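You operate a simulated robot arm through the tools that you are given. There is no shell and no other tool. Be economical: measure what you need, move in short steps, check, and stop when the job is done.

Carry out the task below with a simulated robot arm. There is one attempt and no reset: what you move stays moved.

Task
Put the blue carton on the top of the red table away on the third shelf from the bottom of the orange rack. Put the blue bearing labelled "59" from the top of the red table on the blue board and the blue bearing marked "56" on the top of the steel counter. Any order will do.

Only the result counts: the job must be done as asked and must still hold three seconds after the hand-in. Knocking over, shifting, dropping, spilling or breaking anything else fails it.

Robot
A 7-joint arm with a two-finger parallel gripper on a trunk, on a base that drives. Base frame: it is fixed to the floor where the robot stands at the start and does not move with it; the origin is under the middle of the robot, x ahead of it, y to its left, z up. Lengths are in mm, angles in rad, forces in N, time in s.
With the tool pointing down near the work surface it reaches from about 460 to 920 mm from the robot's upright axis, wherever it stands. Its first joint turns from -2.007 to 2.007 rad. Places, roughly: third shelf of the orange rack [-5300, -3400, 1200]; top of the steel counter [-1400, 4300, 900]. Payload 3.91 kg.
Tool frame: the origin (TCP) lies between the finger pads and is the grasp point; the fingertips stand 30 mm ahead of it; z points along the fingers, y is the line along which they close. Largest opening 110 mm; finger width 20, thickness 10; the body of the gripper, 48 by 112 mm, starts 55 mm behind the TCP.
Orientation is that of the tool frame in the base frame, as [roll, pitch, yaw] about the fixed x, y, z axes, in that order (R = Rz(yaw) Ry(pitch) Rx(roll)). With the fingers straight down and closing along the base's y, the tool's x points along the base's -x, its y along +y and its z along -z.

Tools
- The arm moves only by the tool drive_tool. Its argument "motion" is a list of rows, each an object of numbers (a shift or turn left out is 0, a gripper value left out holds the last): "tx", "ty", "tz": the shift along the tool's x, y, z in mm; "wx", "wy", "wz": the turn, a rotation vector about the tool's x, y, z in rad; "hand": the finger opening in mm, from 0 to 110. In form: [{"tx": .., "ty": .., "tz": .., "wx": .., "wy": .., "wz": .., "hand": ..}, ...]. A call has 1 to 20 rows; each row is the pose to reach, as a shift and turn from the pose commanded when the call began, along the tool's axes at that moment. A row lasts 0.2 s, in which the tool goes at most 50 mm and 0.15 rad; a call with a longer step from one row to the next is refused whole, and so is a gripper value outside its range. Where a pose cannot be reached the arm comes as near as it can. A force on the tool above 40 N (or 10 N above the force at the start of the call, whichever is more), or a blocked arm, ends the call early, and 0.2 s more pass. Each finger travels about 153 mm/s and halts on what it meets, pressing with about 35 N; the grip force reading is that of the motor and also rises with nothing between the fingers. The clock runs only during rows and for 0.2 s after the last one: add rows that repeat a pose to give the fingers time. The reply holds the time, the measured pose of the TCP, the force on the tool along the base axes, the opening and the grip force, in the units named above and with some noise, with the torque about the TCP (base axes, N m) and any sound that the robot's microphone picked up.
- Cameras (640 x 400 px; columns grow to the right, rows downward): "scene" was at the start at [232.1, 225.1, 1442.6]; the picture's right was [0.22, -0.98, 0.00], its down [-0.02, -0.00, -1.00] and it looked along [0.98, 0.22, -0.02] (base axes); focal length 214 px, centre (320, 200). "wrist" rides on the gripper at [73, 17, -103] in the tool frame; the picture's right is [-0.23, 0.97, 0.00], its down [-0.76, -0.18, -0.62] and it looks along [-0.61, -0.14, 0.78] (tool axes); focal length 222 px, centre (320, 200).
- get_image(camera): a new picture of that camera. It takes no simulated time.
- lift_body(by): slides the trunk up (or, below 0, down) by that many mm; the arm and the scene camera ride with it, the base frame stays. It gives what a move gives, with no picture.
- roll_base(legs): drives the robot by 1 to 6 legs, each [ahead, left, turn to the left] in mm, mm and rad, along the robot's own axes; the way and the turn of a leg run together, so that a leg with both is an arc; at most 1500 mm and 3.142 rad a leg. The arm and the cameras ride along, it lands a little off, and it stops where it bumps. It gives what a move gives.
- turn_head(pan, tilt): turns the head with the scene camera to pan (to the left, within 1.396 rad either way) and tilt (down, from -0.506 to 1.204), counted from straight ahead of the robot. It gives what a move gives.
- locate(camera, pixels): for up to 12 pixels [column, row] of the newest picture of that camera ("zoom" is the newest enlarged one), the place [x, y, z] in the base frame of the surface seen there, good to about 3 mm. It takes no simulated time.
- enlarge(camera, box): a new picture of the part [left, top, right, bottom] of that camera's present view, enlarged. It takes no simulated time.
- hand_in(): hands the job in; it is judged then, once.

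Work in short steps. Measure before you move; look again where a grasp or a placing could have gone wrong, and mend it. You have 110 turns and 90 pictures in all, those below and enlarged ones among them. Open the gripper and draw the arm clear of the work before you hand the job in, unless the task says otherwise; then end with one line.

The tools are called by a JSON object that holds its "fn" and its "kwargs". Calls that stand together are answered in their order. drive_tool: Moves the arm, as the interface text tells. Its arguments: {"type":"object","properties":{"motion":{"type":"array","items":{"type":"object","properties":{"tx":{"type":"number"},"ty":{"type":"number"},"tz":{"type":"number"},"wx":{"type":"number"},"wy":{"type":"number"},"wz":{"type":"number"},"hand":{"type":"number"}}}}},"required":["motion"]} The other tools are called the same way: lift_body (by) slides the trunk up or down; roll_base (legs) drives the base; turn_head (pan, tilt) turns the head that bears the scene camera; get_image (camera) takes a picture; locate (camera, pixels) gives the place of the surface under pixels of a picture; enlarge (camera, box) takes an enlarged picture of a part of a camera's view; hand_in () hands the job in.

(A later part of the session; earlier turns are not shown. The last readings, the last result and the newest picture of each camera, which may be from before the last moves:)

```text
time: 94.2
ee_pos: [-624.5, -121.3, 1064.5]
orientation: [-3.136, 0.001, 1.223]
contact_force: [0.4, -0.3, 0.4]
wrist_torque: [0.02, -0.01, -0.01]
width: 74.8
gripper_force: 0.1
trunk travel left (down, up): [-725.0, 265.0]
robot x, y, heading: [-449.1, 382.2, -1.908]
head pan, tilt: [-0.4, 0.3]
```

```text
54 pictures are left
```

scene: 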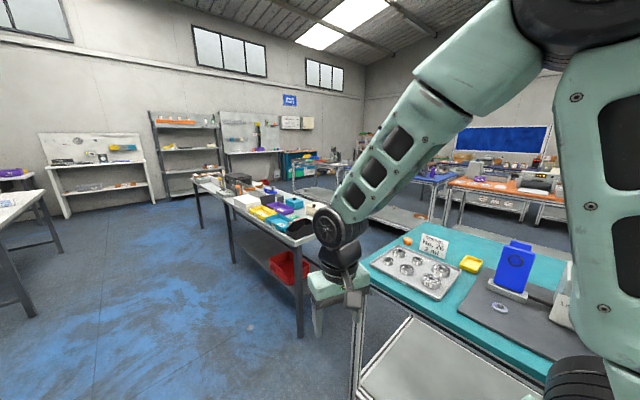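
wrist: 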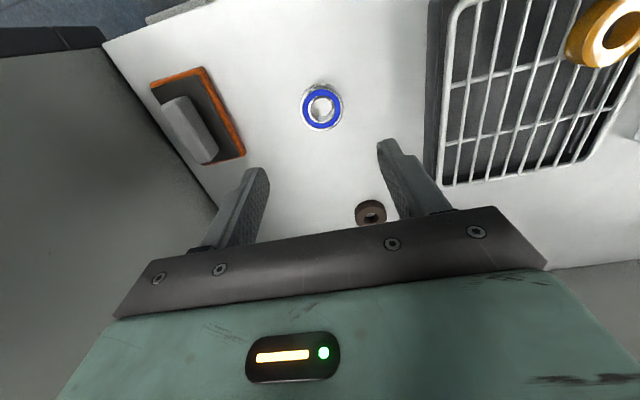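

A shelving rack shows at (185,150). I locate some points and enlarge.

{"fn": "enlarge", "kwargs": {"camera": "scene", "box": [20, 90, 360, 220]}}

{"fn": "locate", "kwargs": {"camera": "scene", "pixels": [[185, 126], [190, 149], [190, 172], [100, 160], [252, 152], [300, 154], [245, 195], [345, 160], [420, 290], [480, 190], [300, 325], [330, 190]]}}

```text
1.88 times, centred on (190, 155) of scene
```

zoom: 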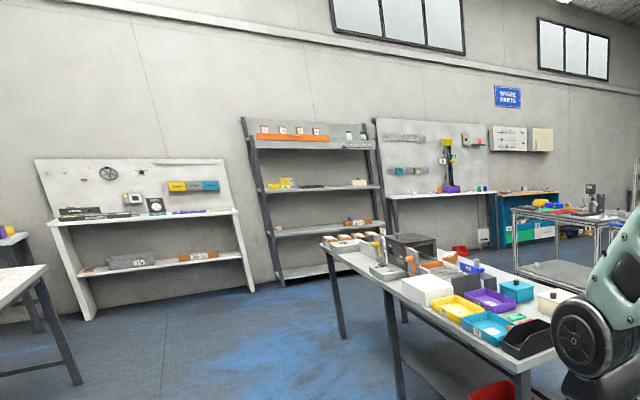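

```text
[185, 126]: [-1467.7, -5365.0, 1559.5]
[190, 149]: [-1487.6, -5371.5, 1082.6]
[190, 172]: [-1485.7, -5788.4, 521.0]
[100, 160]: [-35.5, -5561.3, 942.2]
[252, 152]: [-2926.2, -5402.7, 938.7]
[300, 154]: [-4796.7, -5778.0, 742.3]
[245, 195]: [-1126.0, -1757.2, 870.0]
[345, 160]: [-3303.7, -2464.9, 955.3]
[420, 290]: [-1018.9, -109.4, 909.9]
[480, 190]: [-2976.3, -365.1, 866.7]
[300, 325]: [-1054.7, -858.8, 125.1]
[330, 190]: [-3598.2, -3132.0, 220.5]
```

The grey rack here isn't orange; the orange one is hidden by the arm. I'll take the carton first with a forward-tilted grasp that also suits a shelf, so I return to the table front.

{"fn": "roll_base", "kwargs": {"legs": [[0, 0, 1.905], [300, 0, 0], [0, -500, 0]]}}

{"fn": "turn_head", "kwargs": {"pan": -0.3, "tilt": 0.9}}

{"fn": "get_image", "kwargs": {"camera": "scene"}}

{"fn": "get_image", "kwargs": {"camera": "wrist"}}

```text
time: 103.3
ee_pos: [374.5, -137.5, 1064.2]
orientation: [-3.136, 0.0, 3.117]
contact_force: [0.5, 0.5, -0.1]
wrist_torque: [0.03, -0.01, 0.01]
width: 74.9
gripper_force: 0.1
trunk travel left (down, up): [-725.0, 265.0]
robot x, y, heading: [-155.8, -133.3, -0.008]
head pan, tilt: [-0.4, 0.3]
```

```text
time: 104.3
ee_pos: [373.2, -136.3, 1064.7]
orientation: [-3.136, 0.001, 3.116]
contact_force: [0.0, -0.4, -0.1]
wrist_torque: [-0.02, 0.05, 0.01]
width: 74.8
gripper_force: 0.1
trunk travel left (down, up): [-725.0, 265.0]
robot x, y, heading: [-156.4, -130.1, -0.012]
head pan, tilt: [-0.3, 0.901]
```

```text
52 pictures are left
```

scene: 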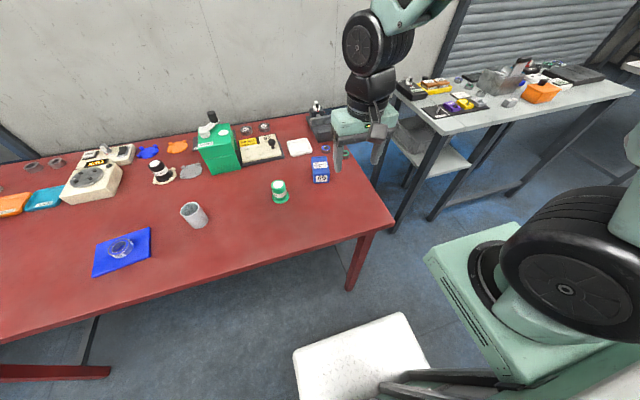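

```text
51 pictures are left
```

wrist: 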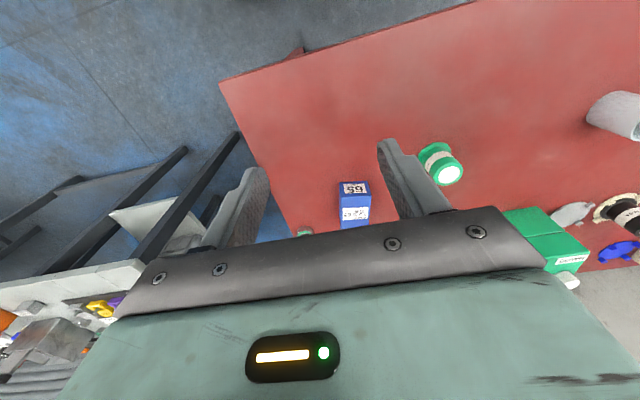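

Carton at scene (320,168). I enlarge for its corners.

{"fn": "enlarge", "kwargs": {"camera": "scene", "box": [296, 140, 360, 190]}}

```text
8.00 times, centred on (328, 165) of scene
```

zoom: 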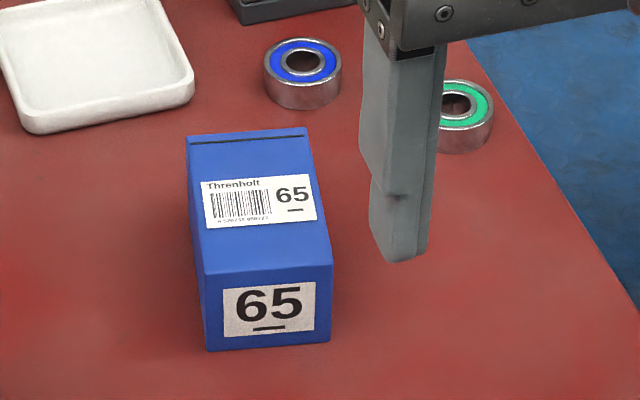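

{"fn": "locate", "kwargs": {"camera": "zoom", "pixels": [[190, 140], [305, 132], [206, 270], [330, 262], [208, 347], [328, 338], [265, 200], [268, 305], [303, 95], [460, 125], [120, 120], [195, 220]]}}

```text
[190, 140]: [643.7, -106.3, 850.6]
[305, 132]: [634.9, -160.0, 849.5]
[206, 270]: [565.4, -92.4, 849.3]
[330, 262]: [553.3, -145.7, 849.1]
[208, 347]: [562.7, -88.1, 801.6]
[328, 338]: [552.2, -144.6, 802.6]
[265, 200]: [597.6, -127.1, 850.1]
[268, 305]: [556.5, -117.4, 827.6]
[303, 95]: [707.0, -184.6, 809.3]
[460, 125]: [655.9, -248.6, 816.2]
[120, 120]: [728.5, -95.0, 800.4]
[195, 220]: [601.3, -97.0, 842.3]
```

Carton: centre (599,-126), 82×56, 50 high, axis at -0.178 rad. For a forward-tilted grasp with the wrist camera on top, the tool must be turned half round; I try that here, high above the table.

{"fn": "drive_tool", "kwargs": {"motion": [{"wz": -0.149}, {"wz": -0.298}, {"wz": -0.447}, {"wz": -0.596}, {"wz": -0.745}, {"wz": -0.894}, {"wz": -1.043}, {"wz": -1.192}, {"wz": -1.341}, {"wz": -1.49}, {"wz": -1.639}, {"wz": -1.788}, {"wz": -1.937}, {"wz": -2.086}, {"wz": -2.235}, {"wz": -2.384}, {"wz": -2.533}, {"wz": -2.682}, {"wz": -2.831}, {"wz": -2.98}]}}

```text
time: 108.5
ee_pos: [373.7, -135.7, 1063.2]
orientation: [3.136, -0.003, -0.184]
contact_force: [0.3, 1.2, 0.0]
wrist_torque: [0.03, 0.04, -0.04]
width: 74.7
gripper_force: 0.1
trunk travel left (down, up): [-725.0, 265.0]
robot x, y, heading: [-157.6, -132.3, -0.009]
head pan, tilt: [-0.3, 0.901]
```

Rotation worked. Now tilt the tool forward (0.96 rad) while moving ahead 80 mm and opening to 95 mm.

{"fn": "drive_tool", "kwargs": {"motion": [{"wy": 0.12, "tx": 10, "hand": 95}, {"wy": 0.24, "tx": 20}, {"wy": 0.36, "tx": 30}, {"wy": 0.48, "tx": 40}, {"wy": 0.6, "tx": 50}, {"wy": 0.72, "tx": 60}, {"wy": 0.84, "tx": 70}, {"wy": 0.96, "tx": 80}, {"wy": 0.96, "tx": 80}]}}

{"fn": "get_image", "kwargs": {"camera": "scene"}}

{"fn": "get_image", "kwargs": {"camera": "wrist"}}

```text
time: 110.5
ee_pos: [466.3, -140.7, 1066.7]
orientation: [3.134, -0.961, -0.182]
contact_force: [-0.4, -0.3, -0.5]
wrist_torque: [-0.01, 0.0, -0.02]
width: 95.1
gripper_force: 0.1
out of reach, approached as far as the arm can: row 7, 8, 9
trunk travel left (down, up): [-725.0, 265.0]
robot x, y, heading: [-158.6, -130.0, -0.016]
head pan, tilt: [-0.3, 0.901]
```

```text
49 pictures are left
```

scene: 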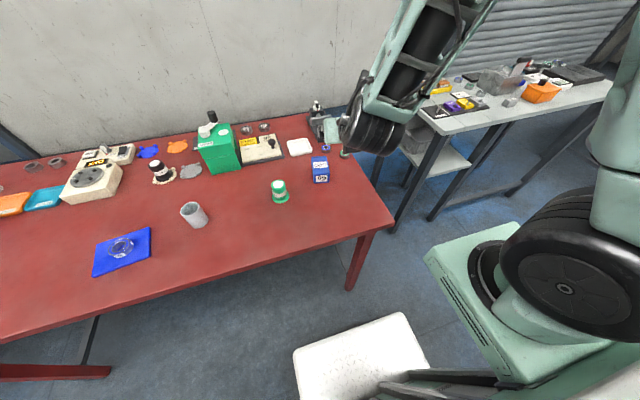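

```text
48 pictures are left
```

wrist: 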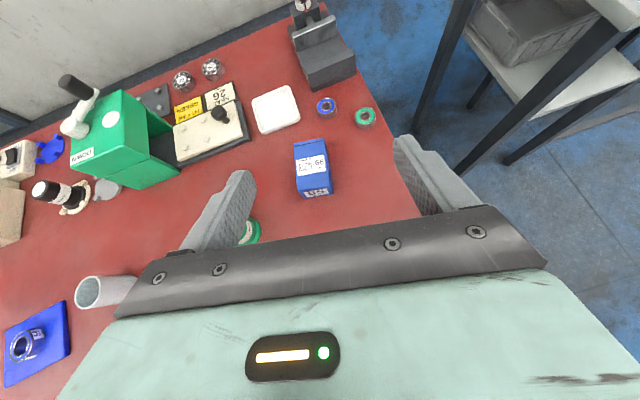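

Tilted pose reached. I move to a pre-grasp point 120 mm back along the approach line, about (498,-107,899).

{"fn": "drive_tool", "kwargs": {"motion": [{"tx": -25, "ty": -8, "tz": 23}, {"tx": -49, "ty": -16, "tz": 47}, {"tx": -74, "ty": -23, "tz": 70}, {"tx": -98, "ty": -31, "tz": 94}, {"tx": -123, "ty": -39, "tz": 117}, {"tx": -123, "ty": -39, "tz": 117}]}}

{"fn": "get_image", "kwargs": {"camera": "wrist"}}

```text
time: 111.9
ee_pos: [499.5, -108.5, 898.8]
orientation: [3.133, -0.962, -0.18]
contact_force: [-0.5, 0.5, 1.2]
wrist_torque: [0.0, 0.03, 0.02]
width: 95.2
gripper_force: 0.2
trunk travel left (down, up): [-725.0, 265.0]
robot x, y, heading: [-157.7, -132.8, -0.011]
head pan, tilt: [-0.3, 0.901]
```

```text
47 pictures are left
```

wrist: 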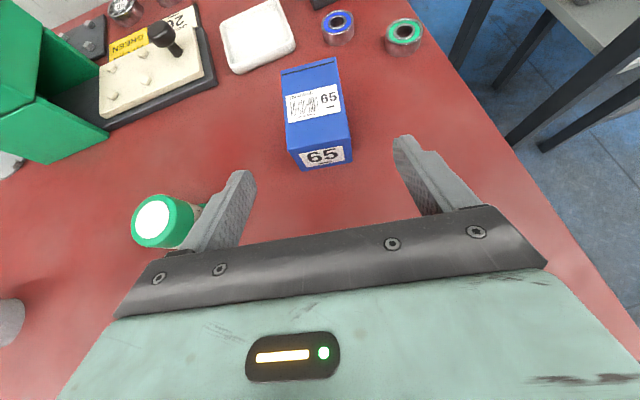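

The green spool looks near the left finger; I locate it and the carton's near edges.

{"fn": "locate", "kwargs": {"camera": "wrist", "pixels": [[155, 215], [190, 222], [200, 207], [290, 152], [348, 145], [285, 75], [338, 62], [322, 157]]}}

```text
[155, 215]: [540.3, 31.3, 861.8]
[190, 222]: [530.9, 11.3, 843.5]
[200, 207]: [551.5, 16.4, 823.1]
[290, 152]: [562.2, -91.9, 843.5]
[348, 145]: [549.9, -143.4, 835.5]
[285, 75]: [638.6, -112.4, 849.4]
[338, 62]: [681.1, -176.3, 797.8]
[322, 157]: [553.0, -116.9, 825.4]
```

Clear. I advance 120 mm along the tool axis and close.

{"fn": "drive_tool", "kwargs": {"motion": [{"tz": 40}, {"tz": 75}, {"tz": 100}, {"tz": 117}, {"tz": 117}, {"tz": 117, "hand": 75}, {"tz": 117, "hand": 40}, {"tz": 117, "hand": 40}, {"tz": 117, "hand": 40}]}}

{"fn": "get_image", "kwargs": {"camera": "wrist"}}

```text
time: 113.9
ee_pos: [593.8, -130.5, 829.6]
orientation: [3.132, -0.963, -0.18]
contact_force: [-0.1, 1.8, 0.0]
wrist_torque: [0.17, 0.03, 0.0]
width: 56.1
gripper_force: 35.0
trunk travel left (down, up): [-725.0, 265.0]
robot x, y, heading: [-156.8, -130.8, -0.016]
head pan, tilt: [-0.3, 0.901]
```

```text
46 pictures are left
```

wrist: 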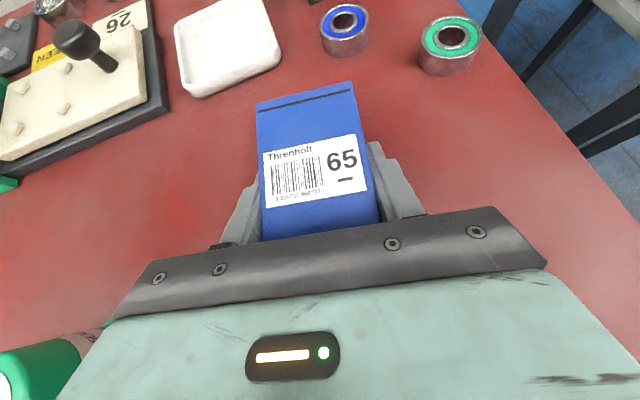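

Gripped (56 mm). I lift straight up 220 mm.

{"fn": "drive_tool", "kwargs": {"motion": [{"tx": 16, "tz": -11}, {"tx": 49, "tz": -34}, {"tx": 82, "tz": -57}, {"tx": 115, "tz": -80}, {"tx": 148, "tz": -103}, {"tx": 180, "tz": -126}, {"tx": 180, "tz": -126}]}}

{"fn": "get_image", "kwargs": {"camera": "wrist"}}

```text
time: 115.5
ee_pos: [594.1, -128.3, 1050.3]
orientation: [3.133, -0.961, -0.182]
contact_force: [0.0, -0.5, -1.3]
wrist_torque: [0.01, 0.03, 0.0]
width: 56.0
gripper_force: 35.0
trunk travel left (down, up): [-725.0, 265.0]
robot x, y, heading: [-158.7, -129.4, -0.014]
head pan, tilt: [-0.3, 0.901]
```

```text
45 pictures are left
```

wrist: 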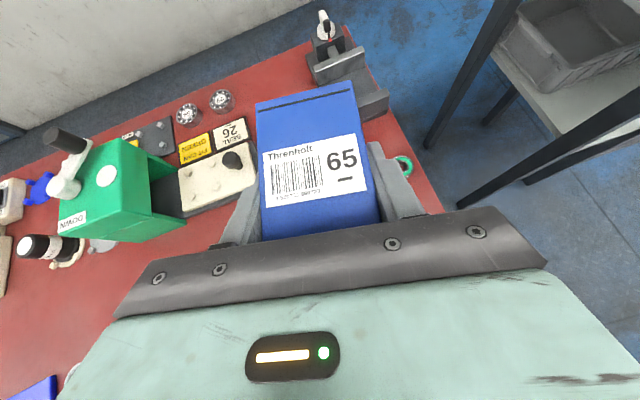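

Carton held. Before driving I check positions of nearby obstacles: bench at right, and look right/back.

{"fn": "locate", "kwargs": {"camera": "scene", "pixels": [[395, 240], [430, 218], [440, 135], [632, 92], [580, 185]]}}

{"fn": "roll_base", "kwargs": {"legs": [[-200, 0, 0], [0, 0, -1.56]]}}

{"fn": "turn_head", "kwargs": {"pan": 0.0, "tilt": 0.5}}

{"fn": "get_image", "kwargs": {"camera": "scene"}}

```text
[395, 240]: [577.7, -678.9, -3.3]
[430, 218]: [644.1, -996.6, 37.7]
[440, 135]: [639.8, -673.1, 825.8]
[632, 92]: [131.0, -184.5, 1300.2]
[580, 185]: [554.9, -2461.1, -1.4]
```

```text
time: 120.9
ee_pos: [-348.4, -880.3, 1049.8]
orientation: [3.133, -0.961, -1.741]
contact_force: [-0.4, -0.7, -3.0]
wrist_torque: [0.04, 0.06, 0.0]
width: 55.7
gripper_force: 35.1
trunk travel left (down, up): [-725.0, 265.0]
robot x, y, heading: [-351.6, -130.4, -1.575]
head pan, tilt: [-0.3, 0.901]
```

```text
time: 121.8
ee_pos: [-347.9, -880.8, 1049.7]
orientation: [3.132, -0.962, -1.74]
contact_force: [0.2, 0.3, -3.8]
wrist_torque: [0.02, 0.0, 0.04]
width: 55.6
gripper_force: 34.6
trunk travel left (down, up): [-725.0, 265.0]
robot x, y, heading: [-361.6, -127.8, -1.572]
head pan, tilt: [0.0, 0.499]
```

```text
44 pictures are left
```

scene: 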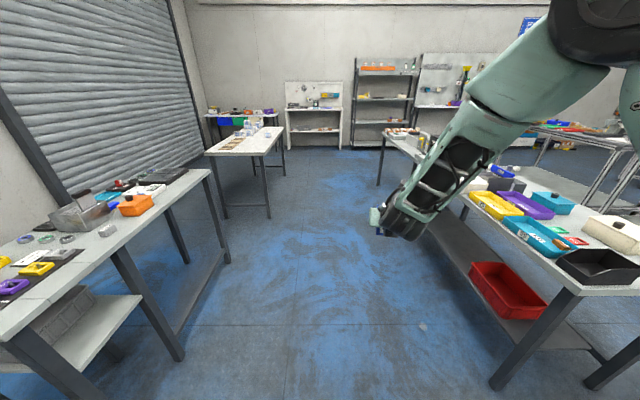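

An open corridor to the south. I locate table legs on both sides and the far-right region.

{"fn": "locate", "kwargs": {"camera": "scene", "pixels": [[498, 386], [378, 186], [180, 358], [228, 262], [270, 216], [355, 145], [320, 300], [420, 328], [540, 125], [610, 205], [475, 185]]}}

```text
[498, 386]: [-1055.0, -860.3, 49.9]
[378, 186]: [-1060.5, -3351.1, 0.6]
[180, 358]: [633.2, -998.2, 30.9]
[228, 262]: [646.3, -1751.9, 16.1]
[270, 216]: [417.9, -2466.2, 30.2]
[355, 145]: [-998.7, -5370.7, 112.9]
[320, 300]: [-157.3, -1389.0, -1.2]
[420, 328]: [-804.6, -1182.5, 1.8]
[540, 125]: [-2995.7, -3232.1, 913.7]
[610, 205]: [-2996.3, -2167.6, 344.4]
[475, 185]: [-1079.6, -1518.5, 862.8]
```

I drive south about 3970 mm along x≈-300, then turn right to face west and look.

{"fn": "roll_base", "kwargs": {"legs": [[1500, 60, 0], [1500, 0, 0], [970, 0, 0], [0, 0, -1.57]]}}

{"fn": "get_image", "kwargs": {"camera": "scene"}}

```text
refused: leg 1 is longer than a leg can be; nothing moved
```

```text
43 pictures are left
```

scene: 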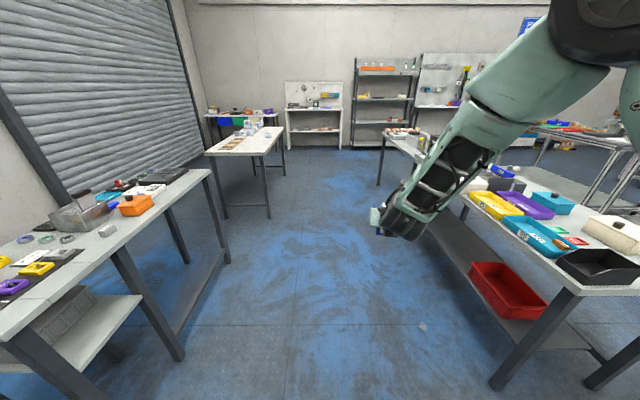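

Leg 1 was slightly too long; resend.

{"fn": "roll_base", "kwargs": {"legs": [[1450, 60, 0], [1450, 0, 0], [1070, 0, 0], [0, 0, -1.57]]}}

{"fn": "get_image", "kwargs": {"camera": "scene"}}

```text
time: 144.7
ee_pos: [-985.6, -4150.1, 1049.4]
orientation: [3.133, -0.961, 3.034]
contact_force: [-0.6, 0.7, -2.9]
wrist_torque: [-0.01, -0.05, 0.03]
width: 55.8
gripper_force: 34.8
trunk travel left (down, up): [-725.0, 265.0]
robot x, y, heading: [-238.1, -4092.7, -3.082]
head pan, tilt: [0.0, 0.499]
```

```text
42 pictures are left
```

scene: 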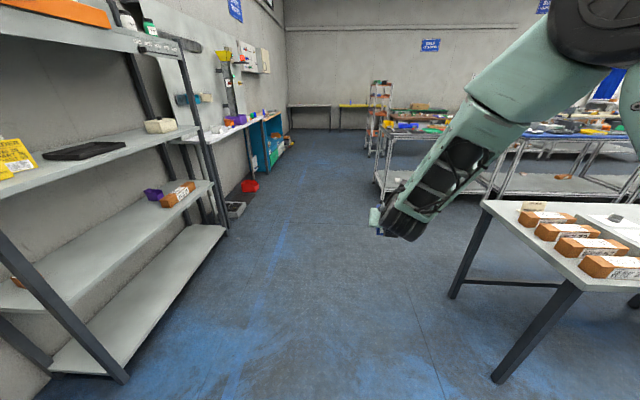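

A rack at (380,110) far ahead may be the target. Enlarge and locate.

{"fn": "enlarge", "kwargs": {"camera": "scene", "box": [330, 70, 430, 170]}}

{"fn": "locate", "kwargs": {"camera": "scene", "pixels": [[382, 108], [372, 155], [380, 190], [488, 200], [455, 295], [125, 380], [225, 235], [245, 185], [290, 130], [500, 380]]}}

```text
4.00 times, centred on (380, 120) of scene
```

zoom: 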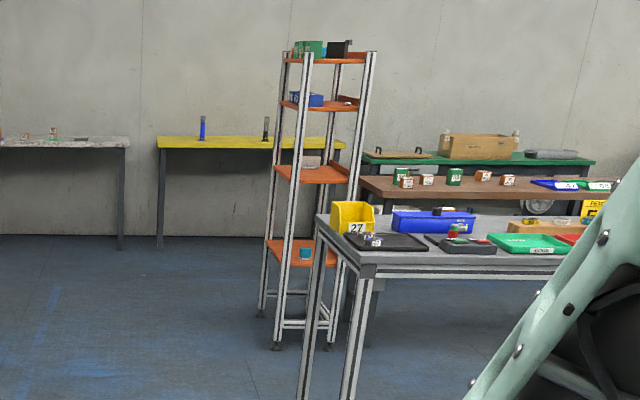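

```text
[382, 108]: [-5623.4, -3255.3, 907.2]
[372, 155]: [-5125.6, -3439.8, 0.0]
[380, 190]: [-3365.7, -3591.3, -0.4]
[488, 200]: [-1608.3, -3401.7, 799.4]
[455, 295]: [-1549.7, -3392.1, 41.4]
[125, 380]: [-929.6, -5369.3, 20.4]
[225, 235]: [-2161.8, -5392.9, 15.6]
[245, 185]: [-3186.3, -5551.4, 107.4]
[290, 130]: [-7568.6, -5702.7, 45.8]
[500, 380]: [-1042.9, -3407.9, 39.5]
```

That's the orange rack; third shelf at z≈1200. I drive west ~3500 mm and look closer.

{"fn": "roll_base", "kwargs": {"legs": [[0, 0, -0.06], [1400, 0, 0], [1400, 0, 0], [600, 0, 0]]}}

{"fn": "turn_head", "kwargs": {"pan": -0.3, "tilt": 0.35}}

{"fn": "get_image", "kwargs": {"camera": "scene"}}

```text
time: 161.7
ee_pos: [-4388.2, -4044.7, 1049.0]
orientation: [3.134, -0.961, 2.943]
contact_force: [-0.2, -0.5, -3.3]
wrist_torque: [-0.03, -0.02, 0.01]
width: 55.8
gripper_force: 34.9
trunk travel left (down, up): [-725.0, 265.0]
robot x, y, heading: [-3641.3, -4052.8, 3.113]
head pan, tilt: [0.0, 0.499]
```

```text
time: 162.4
ee_pos: [-4389.4, -4044.9, 1049.1]
orientation: [3.133, -0.961, 2.944]
contact_force: [0.6, 0.1, -1.8]
wrist_torque: [0.0, -0.01, 0.0]
width: 55.8
gripper_force: 34.9
trunk travel left (down, up): [-725.0, 265.0]
robot x, y, heading: [-3638.7, -4053.2, 3.114]
head pan, tilt: [-0.3, 0.351]
```

```text
40 pictures are left
```

scene: 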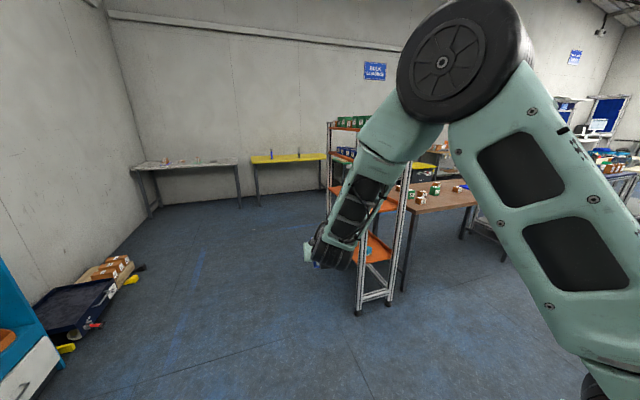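

The arm hides the rack. I turn the base left 0.6 and pan the head right to view past the arm.

{"fn": "roll_base", "kwargs": {"legs": [[0, 0, 0.6]]}}

{"fn": "turn_head", "kwargs": {"pan": -0.95, "tilt": 0.3}}

{"fn": "get_image", "kwargs": {"camera": "scene"}}

```text
time: 164.1
ee_pos: [-4321.2, -4356.7, 1049.0]
orientation: [3.134, -0.959, -2.913]
contact_force: [0.9, -0.3, -2.4]
wrist_torque: [-0.01, -0.01, 0.01]
width: 55.7
gripper_force: 34.3
trunk travel left (down, up): [-725.0, 265.0]
robot x, y, heading: [-3636.2, -4059.8, -2.744]
head pan, tilt: [-0.3, 0.351]
stopped in leg 1: the robot was blocked; the commanded pose is now the measured one
```

```text
time: 165.1
ee_pos: [-4322.5, -4358.2, 1050.4]
orientation: [3.132, -0.959, -2.912]
contact_force: [0.8, 0.6, -1.7]
wrist_torque: [0.04, -0.04, 0.03]
width: 55.7
gripper_force: 35.2
trunk travel left (down, up): [-725.0, 265.0]
robot x, y, heading: [-3633.5, -4057.4, -2.741]
head pan, tilt: [-0.949, 0.3]
```

```text
39 pictures are left
```

scene: 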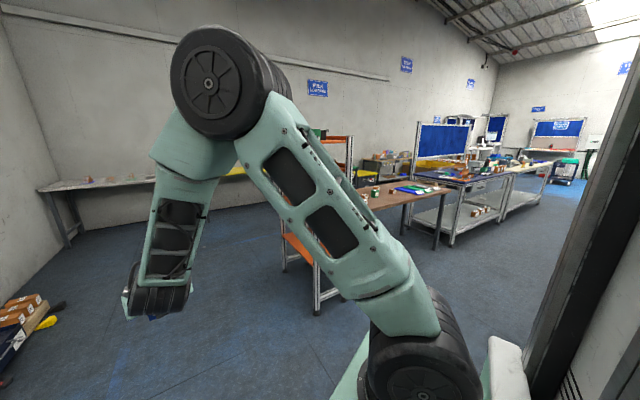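

The turn was blocked at 0.43 rad. I look around to see what is near: locate floor items and check toward the sides.

{"fn": "turn_head", "kwargs": {"pan": 0.9, "tilt": 0.7}}

{"fn": "get_image", "kwargs": {"camera": "scene"}}

{"fn": "get_image", "kwargs": {"camera": "wrist"}}

```text
time: 167.0
ee_pos: [-4322.4, -4359.0, 1050.0]
orientation: [3.133, -0.959, -2.911]
contact_force: [-0.1, -0.6, -2.5]
wrist_torque: [0.02, -0.02, 0.0]
width: 55.8
gripper_force: 35.7
trunk travel left (down, up): [-725.0, 265.0]
robot x, y, heading: [-3635.0, -4057.4, -2.746]
head pan, tilt: [0.901, 0.7]
```

```text
38 pictures are left
```

scene: 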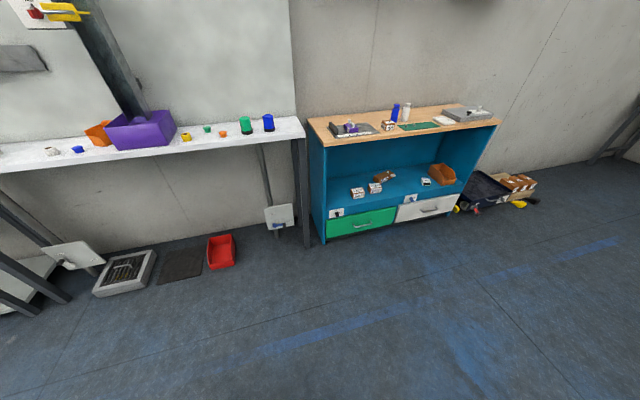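

```text
37 pictures are left
```

wrist: 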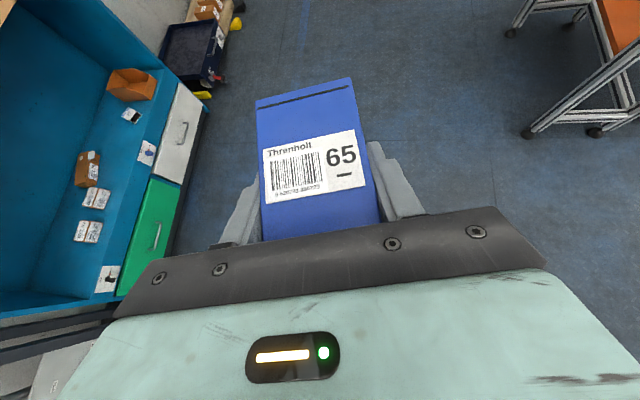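

Left is clear, so the rear-right corner touched the cart. I strafe left and ahead away from it, then look back at the cart.

{"fn": "roll_base", "kwargs": {"legs": [[0, 250, 0]]}}

{"fn": "turn_head", "kwargs": {"pan": -1.39, "tilt": 0.5}}

{"fn": "get_image", "kwargs": {"camera": "scene"}}

```text
time: 168.8
ee_pos: [-4225.9, -4585.4, 1052.1]
orientation: [3.133, -0.96, -2.913]
contact_force: [0.6, 0.0, -2.5]
wrist_torque: [-0.03, -0.03, 0.01]
width: 55.8
gripper_force: 34.9
trunk travel left (down, up): [-725.0, 265.0]
robot x, y, heading: [-3540.1, -4286.0, -2.744]
head pan, tilt: [0.901, 0.7]
```

```text
time: 170.9
ee_pos: [-4225.9, -4586.0, 1050.0]
orientation: [3.134, -0.958, -2.913]
contact_force: [0.2, -0.5, -2.0]
wrist_torque: [-0.02, 0.01, -0.01]
width: 55.9
gripper_force: 34.9
trunk travel left (down, up): [-725.0, 265.0]
robot x, y, heading: [-3538.1, -4286.4, -2.745]
head pan, tilt: [-1.389, 0.499]
```

```text
36 pictures are left
```

scene: 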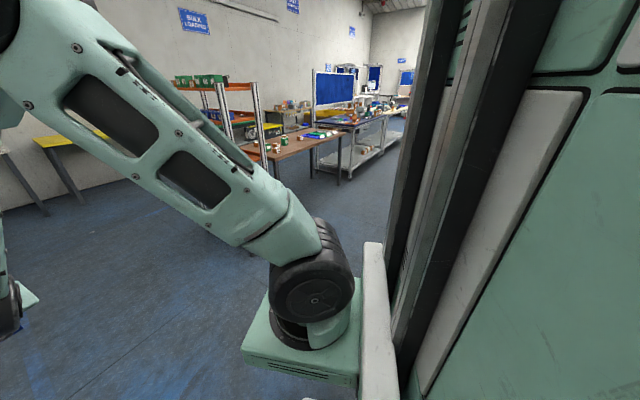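

I move west to (-4240,-4286), then turn to face north so the rack lies to my left with a clear view.

{"fn": "roll_base", "kwargs": {"legs": [[645, -272, 0], [0, 0, -1.97]]}}

{"fn": "turn_head", "kwargs": {"pan": 0.9, "tilt": 0.3}}

{"fn": "get_image", "kwargs": {"camera": "scene"}}

```text
time: 179.4
ee_pos: [-4255.7, -3529.2, 1049.7]
orientation: [3.131, -0.961, 1.413]
contact_force: [-0.2, -0.6, -2.9]
wrist_torque: [-0.04, -0.03, 0.02]
width: 55.7
gripper_force: 34.7
trunk travel left (down, up): [-725.0, 265.0]
robot x, y, heading: [-4236.0, -4279.5, 1.585]
head pan, tilt: [-1.389, 0.499]
```

```text
time: 181.6
ee_pos: [-4254.1, -3527.5, 1050.3]
orientation: [3.134, -0.961, 1.415]
contact_force: [0.2, 0.4, -2.8]
wrist_torque: [-0.05, 0.03, 0.04]
width: 56.0
gripper_force: 35.0
trunk travel left (down, up): [-725.0, 265.0]
robot x, y, heading: [-4234.9, -4279.3, 1.585]
head pan, tilt: [0.901, 0.3]
```

```text
35 pictures are left
```

scene: 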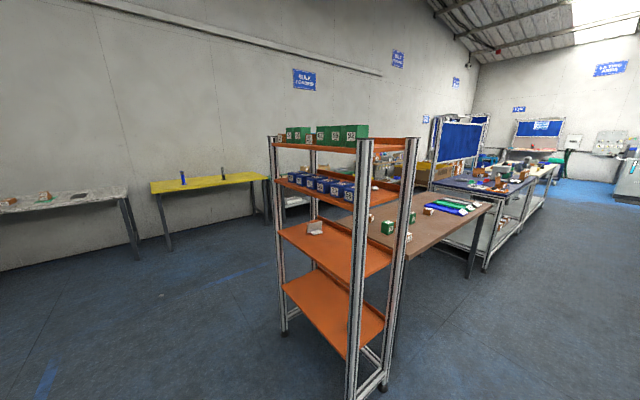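

The rack is clear: third shelf holds blue cartons at (320,185). I enlarge and locate.

{"fn": "enlarge", "kwargs": {"camera": "scene", "box": [255, 110, 435, 260]}}

{"fn": "locate", "kwargs": {"camera": "scene", "pixels": [[284, 332], [352, 395], [385, 385], [290, 186], [345, 207], [390, 196], [350, 157], [275, 142], [400, 142], [330, 250], [300, 150], [385, 186]]}}

```text
2.67 times, centred on (345, 185) of scene
```

zoom: 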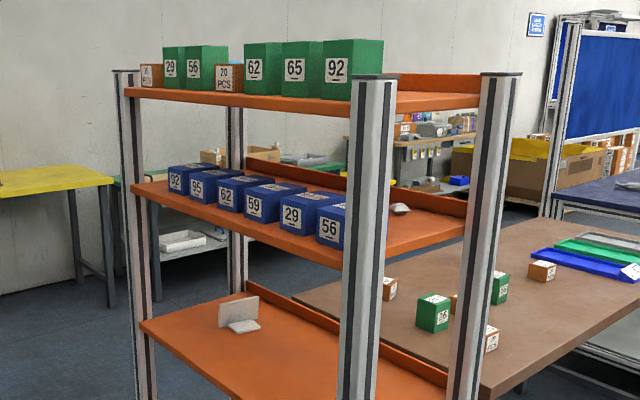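

```text
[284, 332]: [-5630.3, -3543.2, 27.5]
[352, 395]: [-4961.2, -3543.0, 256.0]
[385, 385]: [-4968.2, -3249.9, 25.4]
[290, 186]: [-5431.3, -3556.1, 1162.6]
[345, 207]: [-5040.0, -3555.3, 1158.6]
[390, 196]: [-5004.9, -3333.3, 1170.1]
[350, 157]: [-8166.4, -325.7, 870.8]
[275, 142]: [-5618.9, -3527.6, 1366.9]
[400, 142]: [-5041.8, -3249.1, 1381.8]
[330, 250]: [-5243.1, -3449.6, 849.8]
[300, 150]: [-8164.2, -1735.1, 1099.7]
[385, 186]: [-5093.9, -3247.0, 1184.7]
```

Third shelf: front edge y≈-3556, z≈1165, with a free place right of carton "56". I locate that space.

{"fn": "locate", "kwargs": {"camera": "zoom", "pixels": [[330, 230], [300, 225], [320, 210], [345, 205], [175, 183], [293, 215], [400, 208], [420, 235], [400, 245], [440, 225], [150, 187], [290, 188]]}}

{"fn": "enlarge", "kwargs": {"camera": "scene", "box": [335, 160, 415, 210]}}

```text
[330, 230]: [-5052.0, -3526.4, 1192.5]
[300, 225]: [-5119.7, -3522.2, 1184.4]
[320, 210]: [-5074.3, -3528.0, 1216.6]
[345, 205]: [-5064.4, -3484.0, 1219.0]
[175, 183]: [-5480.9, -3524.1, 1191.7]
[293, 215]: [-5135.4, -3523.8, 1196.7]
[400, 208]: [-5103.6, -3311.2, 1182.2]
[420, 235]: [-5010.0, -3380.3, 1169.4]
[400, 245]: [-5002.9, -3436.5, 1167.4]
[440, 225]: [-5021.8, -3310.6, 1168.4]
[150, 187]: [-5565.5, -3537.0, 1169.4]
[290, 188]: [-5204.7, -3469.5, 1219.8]
```

```text
8.00 times, centred on (375, 185) of scene
```

zoom: 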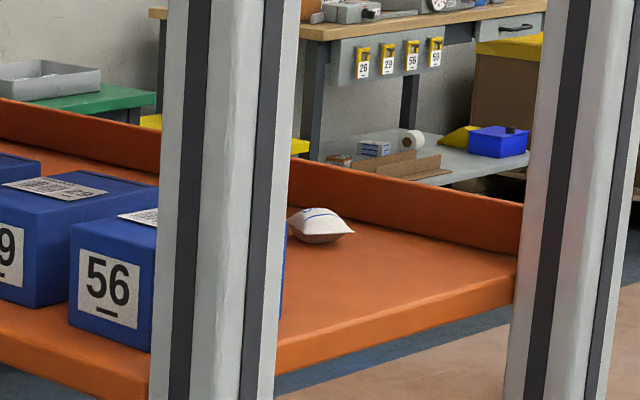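

No free slot at the front, but the shelf's right (east) end behind carton 56 is free and open between the posts. I check the space east of the rack and heights.

{"fn": "locate", "kwargs": {"camera": "scene", "pixels": [[470, 277], [488, 207], [445, 232], [482, 268], [410, 145], [390, 158], [385, 205], [406, 192], [388, 148], [412, 141], [455, 300]]}}

{"fn": "locate", "kwargs": {"camera": "zoom", "pixels": [[290, 345], [290, 375], [505, 260], [505, 295], [300, 240], [350, 232], [500, 235], [283, 300], [520, 215]]}}

```text
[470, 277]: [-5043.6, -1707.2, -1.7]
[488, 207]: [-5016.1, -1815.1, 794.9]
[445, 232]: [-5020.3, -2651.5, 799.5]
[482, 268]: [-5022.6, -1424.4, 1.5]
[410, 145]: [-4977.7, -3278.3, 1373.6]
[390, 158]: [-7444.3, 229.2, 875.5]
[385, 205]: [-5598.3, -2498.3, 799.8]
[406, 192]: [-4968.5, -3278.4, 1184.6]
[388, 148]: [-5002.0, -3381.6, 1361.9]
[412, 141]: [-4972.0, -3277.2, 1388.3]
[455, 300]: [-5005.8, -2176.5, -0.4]
```

```text
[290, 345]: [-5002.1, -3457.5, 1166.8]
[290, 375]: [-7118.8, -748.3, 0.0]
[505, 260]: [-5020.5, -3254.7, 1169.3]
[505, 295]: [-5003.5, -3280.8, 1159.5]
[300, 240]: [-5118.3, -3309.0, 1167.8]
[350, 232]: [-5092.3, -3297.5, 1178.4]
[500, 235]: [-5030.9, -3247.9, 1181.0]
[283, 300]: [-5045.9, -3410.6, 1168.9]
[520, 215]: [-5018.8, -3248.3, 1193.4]
```

East of the rack is open floor. Shelf 3: top 1169, east edge x=-5002. I raise the trunk 160, turn west, back up and strafe to line up with y≈-3390.

{"fn": "lift_body", "kwargs": {"by": 165}}

{"fn": "roll_base", "kwargs": {"legs": [[0, 0, 1.557], [-225, 0, 0]]}}

{"fn": "turn_head", "kwargs": {"pan": -1.39, "tilt": 0.8}}

{"fn": "get_image", "kwargs": {"camera": "scene"}}

```text
time: 183.4
ee_pos: [-4256.1, -3528.8, 1214.2]
orientation: [3.134, -0.961, 1.414]
contact_force: [0.6, 0.7, -2.8]
wrist_torque: [-0.02, 0.0, -0.02]
width: 55.6
gripper_force: 34.8
trunk travel left (down, up): [-890.0, 100.0]
robot x, y, heading: [-4232.5, -4277.9, 1.582]
head pan, tilt: [0.901, 0.3]
```

```text
time: 189.0
ee_pos: [-4763.1, -4301.6, 1214.5]
orientation: [3.131, -0.959, 2.995]
contact_force: [0.0, 0.2, -2.1]
wrist_torque: [0.0, -0.03, 0.01]
width: 55.8
gripper_force: 34.5
trunk travel left (down, up): [-890.0, 100.0]
robot x, y, heading: [-4013.9, -4272.9, -3.122]
head pan, tilt: [0.901, 0.3]
```

```text
time: 191.1
ee_pos: [-4762.0, -4303.1, 1213.2]
orientation: [3.133, -0.96, 2.995]
contact_force: [-0.1, 0.3, -2.4]
wrist_torque: [0.0, -0.06, 0.04]
width: 56.0
gripper_force: 34.6
trunk travel left (down, up): [-890.0, 100.0]
robot x, y, heading: [-4011.9, -4271.5, -3.117]
head pan, tilt: [-1.389, 0.799]
```

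```text
32 pictures are left
```

scene: 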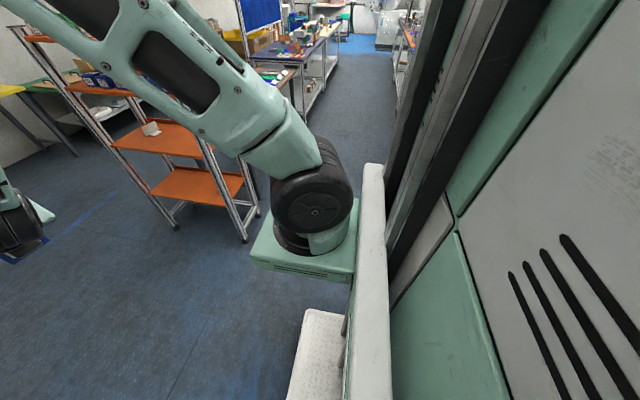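

The aisle north is open. I locate the east-side cart's edge to verify rear clearance.

{"fn": "locate", "kwargs": {"camera": "scene", "pixels": [[395, 95], [390, 60], [380, 130], [300, 150], [255, 210], [320, 390]]}}

```text
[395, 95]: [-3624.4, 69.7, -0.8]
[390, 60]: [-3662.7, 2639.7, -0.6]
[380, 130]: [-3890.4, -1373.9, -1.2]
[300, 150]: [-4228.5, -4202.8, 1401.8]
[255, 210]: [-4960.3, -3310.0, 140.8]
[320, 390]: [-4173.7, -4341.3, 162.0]
```

Rear clearance is about 200 mm. I strafe north 885 mm.

{"fn": "roll_base", "kwargs": {"legs": [[0, -885, -0.02]]}}

{"fn": "turn_head", "kwargs": {"pan": 0.25, "tilt": 0.3}}

{"fn": "get_image", "kwargs": {"camera": "scene"}}

{"fn": "get_image", "kwargs": {"camera": "wrist"}}

```text
time: 195.8
ee_pos: [-4780.8, -3402.6, 1214.5]
orientation: [3.133, -0.961, 2.992]
contact_force: [0.2, -0.2, -3.0]
wrist_torque: [-0.04, -0.04, 0.03]
width: 56.0
gripper_force: 35.7
trunk travel left (down, up): [-890.0, 100.0]
robot x, y, heading: [-4028.1, -3378.9, -3.128]
head pan, tilt: [-1.389, 0.799]
```

```text
time: 197.5
ee_pos: [-4780.9, -3402.6, 1214.2]
orientation: [3.133, -0.96, 2.99]
contact_force: [-0.2, 0.4, -3.2]
wrist_torque: [0.04, -0.06, 0.0]
width: 55.7
gripper_force: 34.7
trunk travel left (down, up): [-890.0, 100.0]
robot x, y, heading: [-4031.8, -3379.9, -3.123]
head pan, tilt: [0.25, 0.3]
```

```text
31 pictures are left
```

scene: 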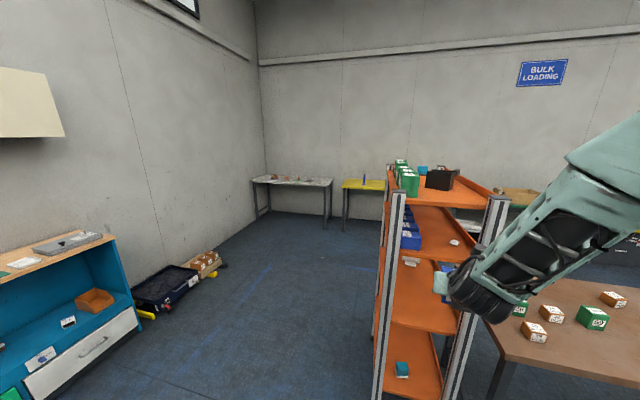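

```text
30 pictures are left
```

wrist: 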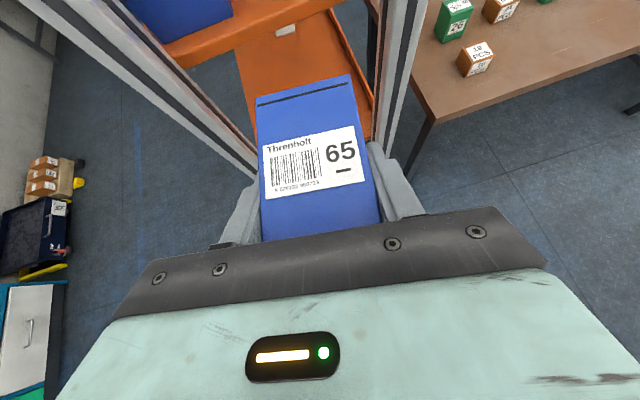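

Good view of the east end. I enlarge it and locate shelf 3's edges, carton 56's back and the white bag.

{"fn": "enlarge", "kwargs": {"camera": "scene", "box": [375, 155, 515, 265]}}

```text
3.64 times, centred on (445, 210) of scene
```

zoom: 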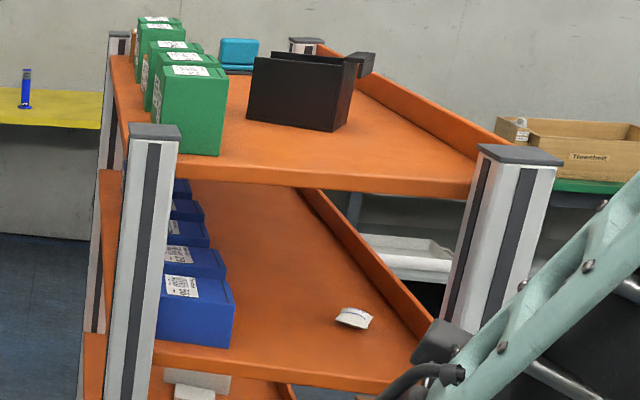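

{"fn": "locate", "kwargs": {"camera": "zoom", "pixels": [[232, 343], [235, 290], [160, 340], [300, 365], [300, 340], [338, 318], [372, 322], [355, 310], [300, 175], [300, 183], [415, 375], [445, 340]]}}

```text
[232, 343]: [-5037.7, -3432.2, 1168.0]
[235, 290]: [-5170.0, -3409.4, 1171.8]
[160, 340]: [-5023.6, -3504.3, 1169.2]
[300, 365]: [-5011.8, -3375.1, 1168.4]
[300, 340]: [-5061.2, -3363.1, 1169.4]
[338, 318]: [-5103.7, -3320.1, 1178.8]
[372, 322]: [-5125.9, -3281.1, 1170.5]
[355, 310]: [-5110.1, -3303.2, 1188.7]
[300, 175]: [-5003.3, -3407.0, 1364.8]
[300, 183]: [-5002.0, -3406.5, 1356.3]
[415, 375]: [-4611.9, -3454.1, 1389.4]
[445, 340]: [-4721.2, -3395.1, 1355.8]
```

Free zone: y -3434…-3322, shelf top 1169. I square the tool to the shelf (yaw +0.15) and line it up at y=-3375, z≈1208.

{"fn": "drive_tool", "kwargs": {"motion": [{"wx": 0.062, "wz": -0.043, "ty": 13, "tx": -1, "tz": 3}, {"wx": 0.123, "wz": -0.086, "ty": 27, "tx": -2.6, "tz": 6.8}, {"wx": 0.123, "wz": -0.086, "ty": 27, "tx": -2.6, "tz": 6.8}]}}

```text
time: 198.3
ee_pos: [-4780.1, -3374.5, 1208.7]
orientation: [3.134, -0.96, 3.141]
contact_force: [0.5, 0.3, -2.8]
wrist_torque: [-0.01, -0.06, -0.03]
width: 55.6
gripper_force: 34.6
trunk travel left (down, up): [-890.0, 100.0]
robot x, y, heading: [-4027.4, -3376.5, -3.126]
head pan, tilt: [0.25, 0.3]
```

Aligned. I drive the base 130 mm ahead, stopping before the posts.

{"fn": "roll_base", "kwargs": {"legs": [[130, 0, 0]]}}

{"fn": "get_image", "kwargs": {"camera": "wrist"}}

{"fn": "enlarge", "kwargs": {"camera": "scene", "box": [360, 120, 560, 260]}}

```text
time: 199.6
ee_pos: [-4910.1, -3378.3, 1210.0]
orientation: [3.135, -0.96, 3.141]
contact_force: [0.3, -0.1, -2.7]
wrist_torque: [-0.04, -0.01, 0.0]
width: 55.7
gripper_force: 35.2
trunk travel left (down, up): [-890.0, 100.0]
robot x, y, heading: [-4162.8, -3382.4, -3.116]
head pan, tilt: [0.25, 0.3]
```

```text
28 pictures are left
```

wrist: 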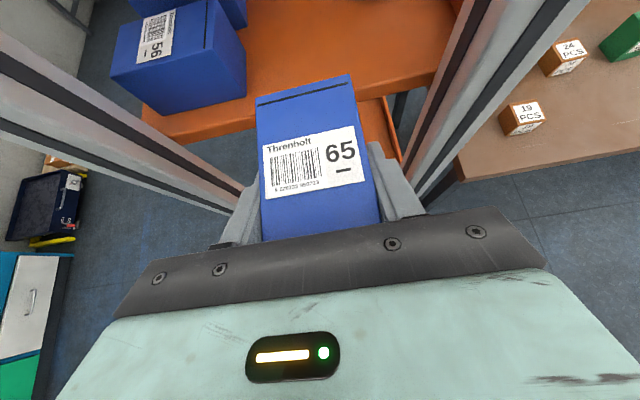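

```text
2.86 times, centred on (460, 190) of scene
```

zoom: 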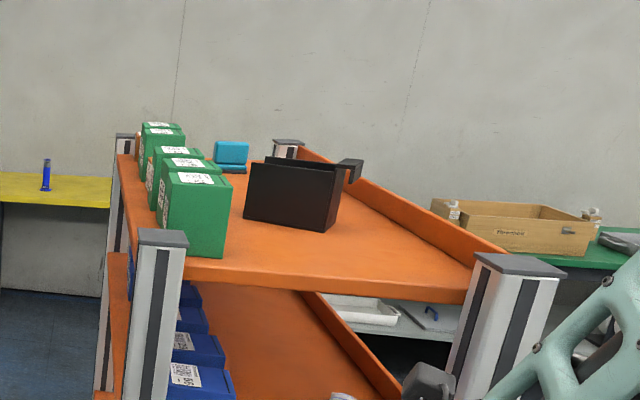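

I check shelf edge and carton 56 from the wrist view.

{"fn": "locate", "kwargs": {"camera": "wrist", "pixels": [[243, 90], [235, 45], [200, 118], [250, 100], [300, 55], [160, 115], [400, 60], [350, 30], [330, 85], [450, 70], [230, 185]]}}

```text
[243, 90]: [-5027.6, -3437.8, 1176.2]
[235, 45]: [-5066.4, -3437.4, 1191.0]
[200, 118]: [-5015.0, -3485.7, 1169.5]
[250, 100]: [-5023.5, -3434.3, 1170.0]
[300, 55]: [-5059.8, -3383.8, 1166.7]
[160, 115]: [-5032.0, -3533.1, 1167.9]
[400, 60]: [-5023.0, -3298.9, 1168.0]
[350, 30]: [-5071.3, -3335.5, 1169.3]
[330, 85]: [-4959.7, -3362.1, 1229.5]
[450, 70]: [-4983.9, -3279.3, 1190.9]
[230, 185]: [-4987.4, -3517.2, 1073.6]
```

Clearance looks right (carton bottom ≈1179 above shelf 1169). I move the carton in 136 mm horizontally.

{"fn": "drive_tool", "kwargs": {"motion": [{"tx": 11.5, "tz": 16.4, "ty": 3}, {"tx": 23, "tz": 32.8, "ty": 3}, {"tx": 34.4, "tz": 49.2, "ty": 3}, {"tx": 46, "tz": 65.5, "ty": 3}, {"tx": 57.4, "tz": 82, "ty": 3}, {"tx": 69, "tz": 98.3, "ty": 3}, {"tx": 78, "tz": 111.4, "ty": 3}, {"tx": 78, "tz": 111.4, "ty": 3}]}}

{"fn": "get_image", "kwargs": {"camera": "wrist"}}

```text
time: 201.2
ee_pos: [-5037.9, -3375.2, 1206.5]
orientation: [3.133, -0.952, 3.14]
contact_force: [37.0, 2.7, 4.5]
wrist_torque: [-0.37, 5.08, -0.37]
width: 55.7
gripper_force: 34.9
trunk travel left (down, up): [-890.0, 100.0]
robot x, y, heading: [-4159.8, -3380.7, -3.123]
head pan, tilt: [0.25, 0.3]
stopped in row 8: the force on the tool passed its limit at 58 N (the readings are from after the stop); the commanded pose is now the measured one
```

```text
26 pictures are left
```

wrist: 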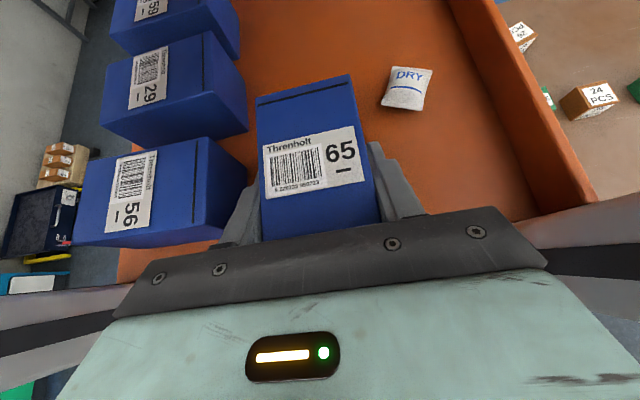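

The upper gripper part touches the edge of shelf 4 (reaction 37 N, torque arm ≈137 mm up). I back off 6 mm and lower 6 mm, restoring the tilt.

{"fn": "drive_tool", "kwargs": {"motion": [{"tx": -3.4, "tz": -4.9, "wy": 0.008}, {"tx": -8.3, "tz": -1.5, "wy": 0.008}, {"tx": -8.3, "tz": -1.5, "wy": 0.008}]}}

{"fn": "get_image", "kwargs": {"camera": "scene"}}

```text
time: 202.1
ee_pos: [-5036.5, -3374.0, 1200.9]
orientation: [3.134, -0.961, 3.141]
contact_force: [-0.4, 1.1, -1.4]
wrist_torque: [-0.06, 0.08, -0.01]
width: 55.4
gripper_force: 34.9
trunk travel left (down, up): [-890.0, 100.0]
robot x, y, heading: [-4156.5, -3378.6, -3.126]
head pan, tilt: [0.25, 0.3]
```

```text
25 pictures are left
```

scene: 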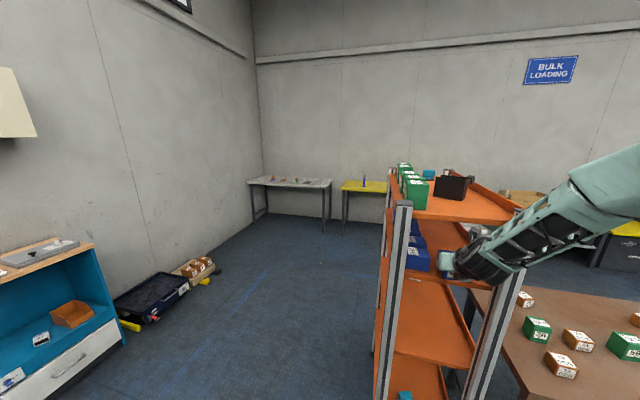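

No contact now. I look closely at the wrist vs. shelf 4 edge.

{"fn": "enlarge", "kwargs": {"camera": "scene", "box": [385, 170, 545, 290]}}

{"fn": "locate", "kwargs": {"camera": "wrist", "pixels": [[240, 240], [180, 262], [430, 200], [240, 120], [205, 235], [265, 225], [380, 205]]}}

```text
3.33 times, centred on (465, 230) of scene
```

zoom: 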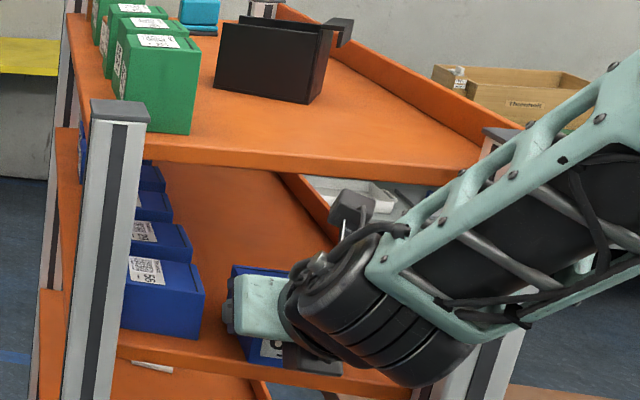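

```text
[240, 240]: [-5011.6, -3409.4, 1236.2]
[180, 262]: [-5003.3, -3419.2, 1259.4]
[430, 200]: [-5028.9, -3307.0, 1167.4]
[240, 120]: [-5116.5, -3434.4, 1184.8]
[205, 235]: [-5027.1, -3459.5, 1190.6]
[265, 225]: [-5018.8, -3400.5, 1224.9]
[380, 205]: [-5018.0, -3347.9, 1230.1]
```

The camera bump limits depth; carton's near end is about at the shelf edge. I set it down here, then will push it further in with closed fingers.

{"fn": "drive_tool", "kwargs": {"motion": [{"tx": -0.8, "tz": 0.6}, {"tx": -1.6, "tz": 1.2}, {"tx": -2.4, "tz": 1.7}, {"tx": -2.4, "tz": 1.7}]}}

```text
time: 203.1
ee_pos: [-5035.9, -3375.5, 1199.8]
orientation: [3.135, -0.965, 3.138]
contact_force: [-2.1, 0.9, 19.7]
wrist_torque: [-0.55, -0.67, -0.05]
width: 55.7
gripper_force: 34.8
trunk travel left (down, up): [-890.0, 100.0]
robot x, y, heading: [-4159.2, -3381.8, -3.124]
head pan, tilt: [0.25, 0.3]
```

Resting on the shelf (20 N). I ease up 1 mm and open to 66 mm.

{"fn": "drive_tool", "kwargs": {"motion": [{"tx": 0.8, "tz": -0.6}, {"tx": 0.8, "tz": -0.6, "hand": 60}, {"tx": 0.8, "tz": -0.6, "hand": 66}, {"tx": 0.8, "tz": -0.6, "hand": 66}]}}

{"fn": "get_image", "kwargs": {"camera": "wrist"}}

```text
time: 204.1
ee_pos: [-5035.6, -3374.9, 1196.3]
orientation: [3.134, -0.957, -3.141]
contact_force: [-0.8, -1.1, -0.5]
wrist_torque: [-0.03, 0.01, 0.0]
width: 66.0
gripper_force: 0.0
trunk travel left (down, up): [-890.0, 100.0]
robot x, y, heading: [-4155.0, -3379.5, -3.123]
head pan, tilt: [0.25, 0.3]
```

```text
23 pictures are left
```

wrist: 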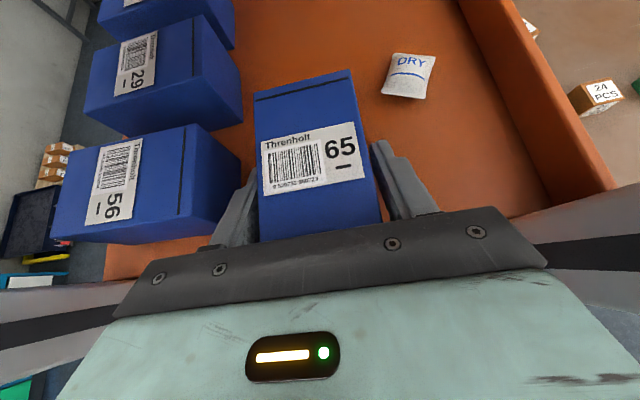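

Released. I raise 3 mm and retreat horizontally 90 mm east.

{"fn": "drive_tool", "kwargs": {"motion": [{"tx": 2.5, "tz": -1.7}, {"tx": -9, "tz": -18}, {"tx": -20.5, "tz": -34.5}, {"tx": -32, "tz": -51}, {"tx": -43.5, "tz": -67}, {"tx": -49, "tz": -75.5}, {"tx": -49, "tz": -75.5}]}}

{"fn": "get_image", "kwargs": {"camera": "wrist"}}

```text
time: 205.7
ee_pos: [-4945.0, -3376.2, 1201.5]
orientation: [3.135, -0.959, -3.141]
contact_force: [-0.3, 0.2, 0.4]
wrist_torque: [0.01, 0.01, 0.0]
width: 66.0
gripper_force: 0.0
trunk travel left (down, up): [-890.0, 100.0]
robot x, y, heading: [-4159.9, -3380.9, -3.124]
head pan, tilt: [0.25, 0.3]
```

```text
22 pictures are left
```

wrist: 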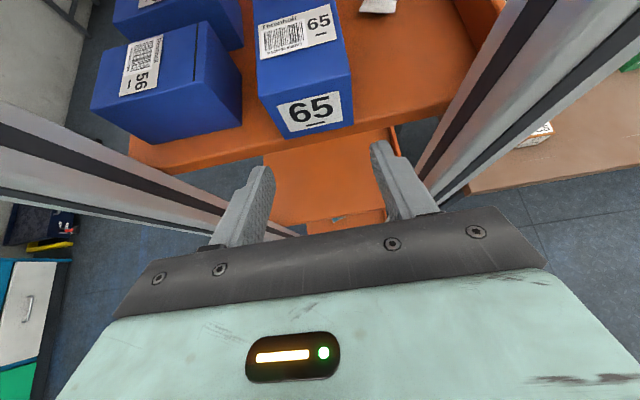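

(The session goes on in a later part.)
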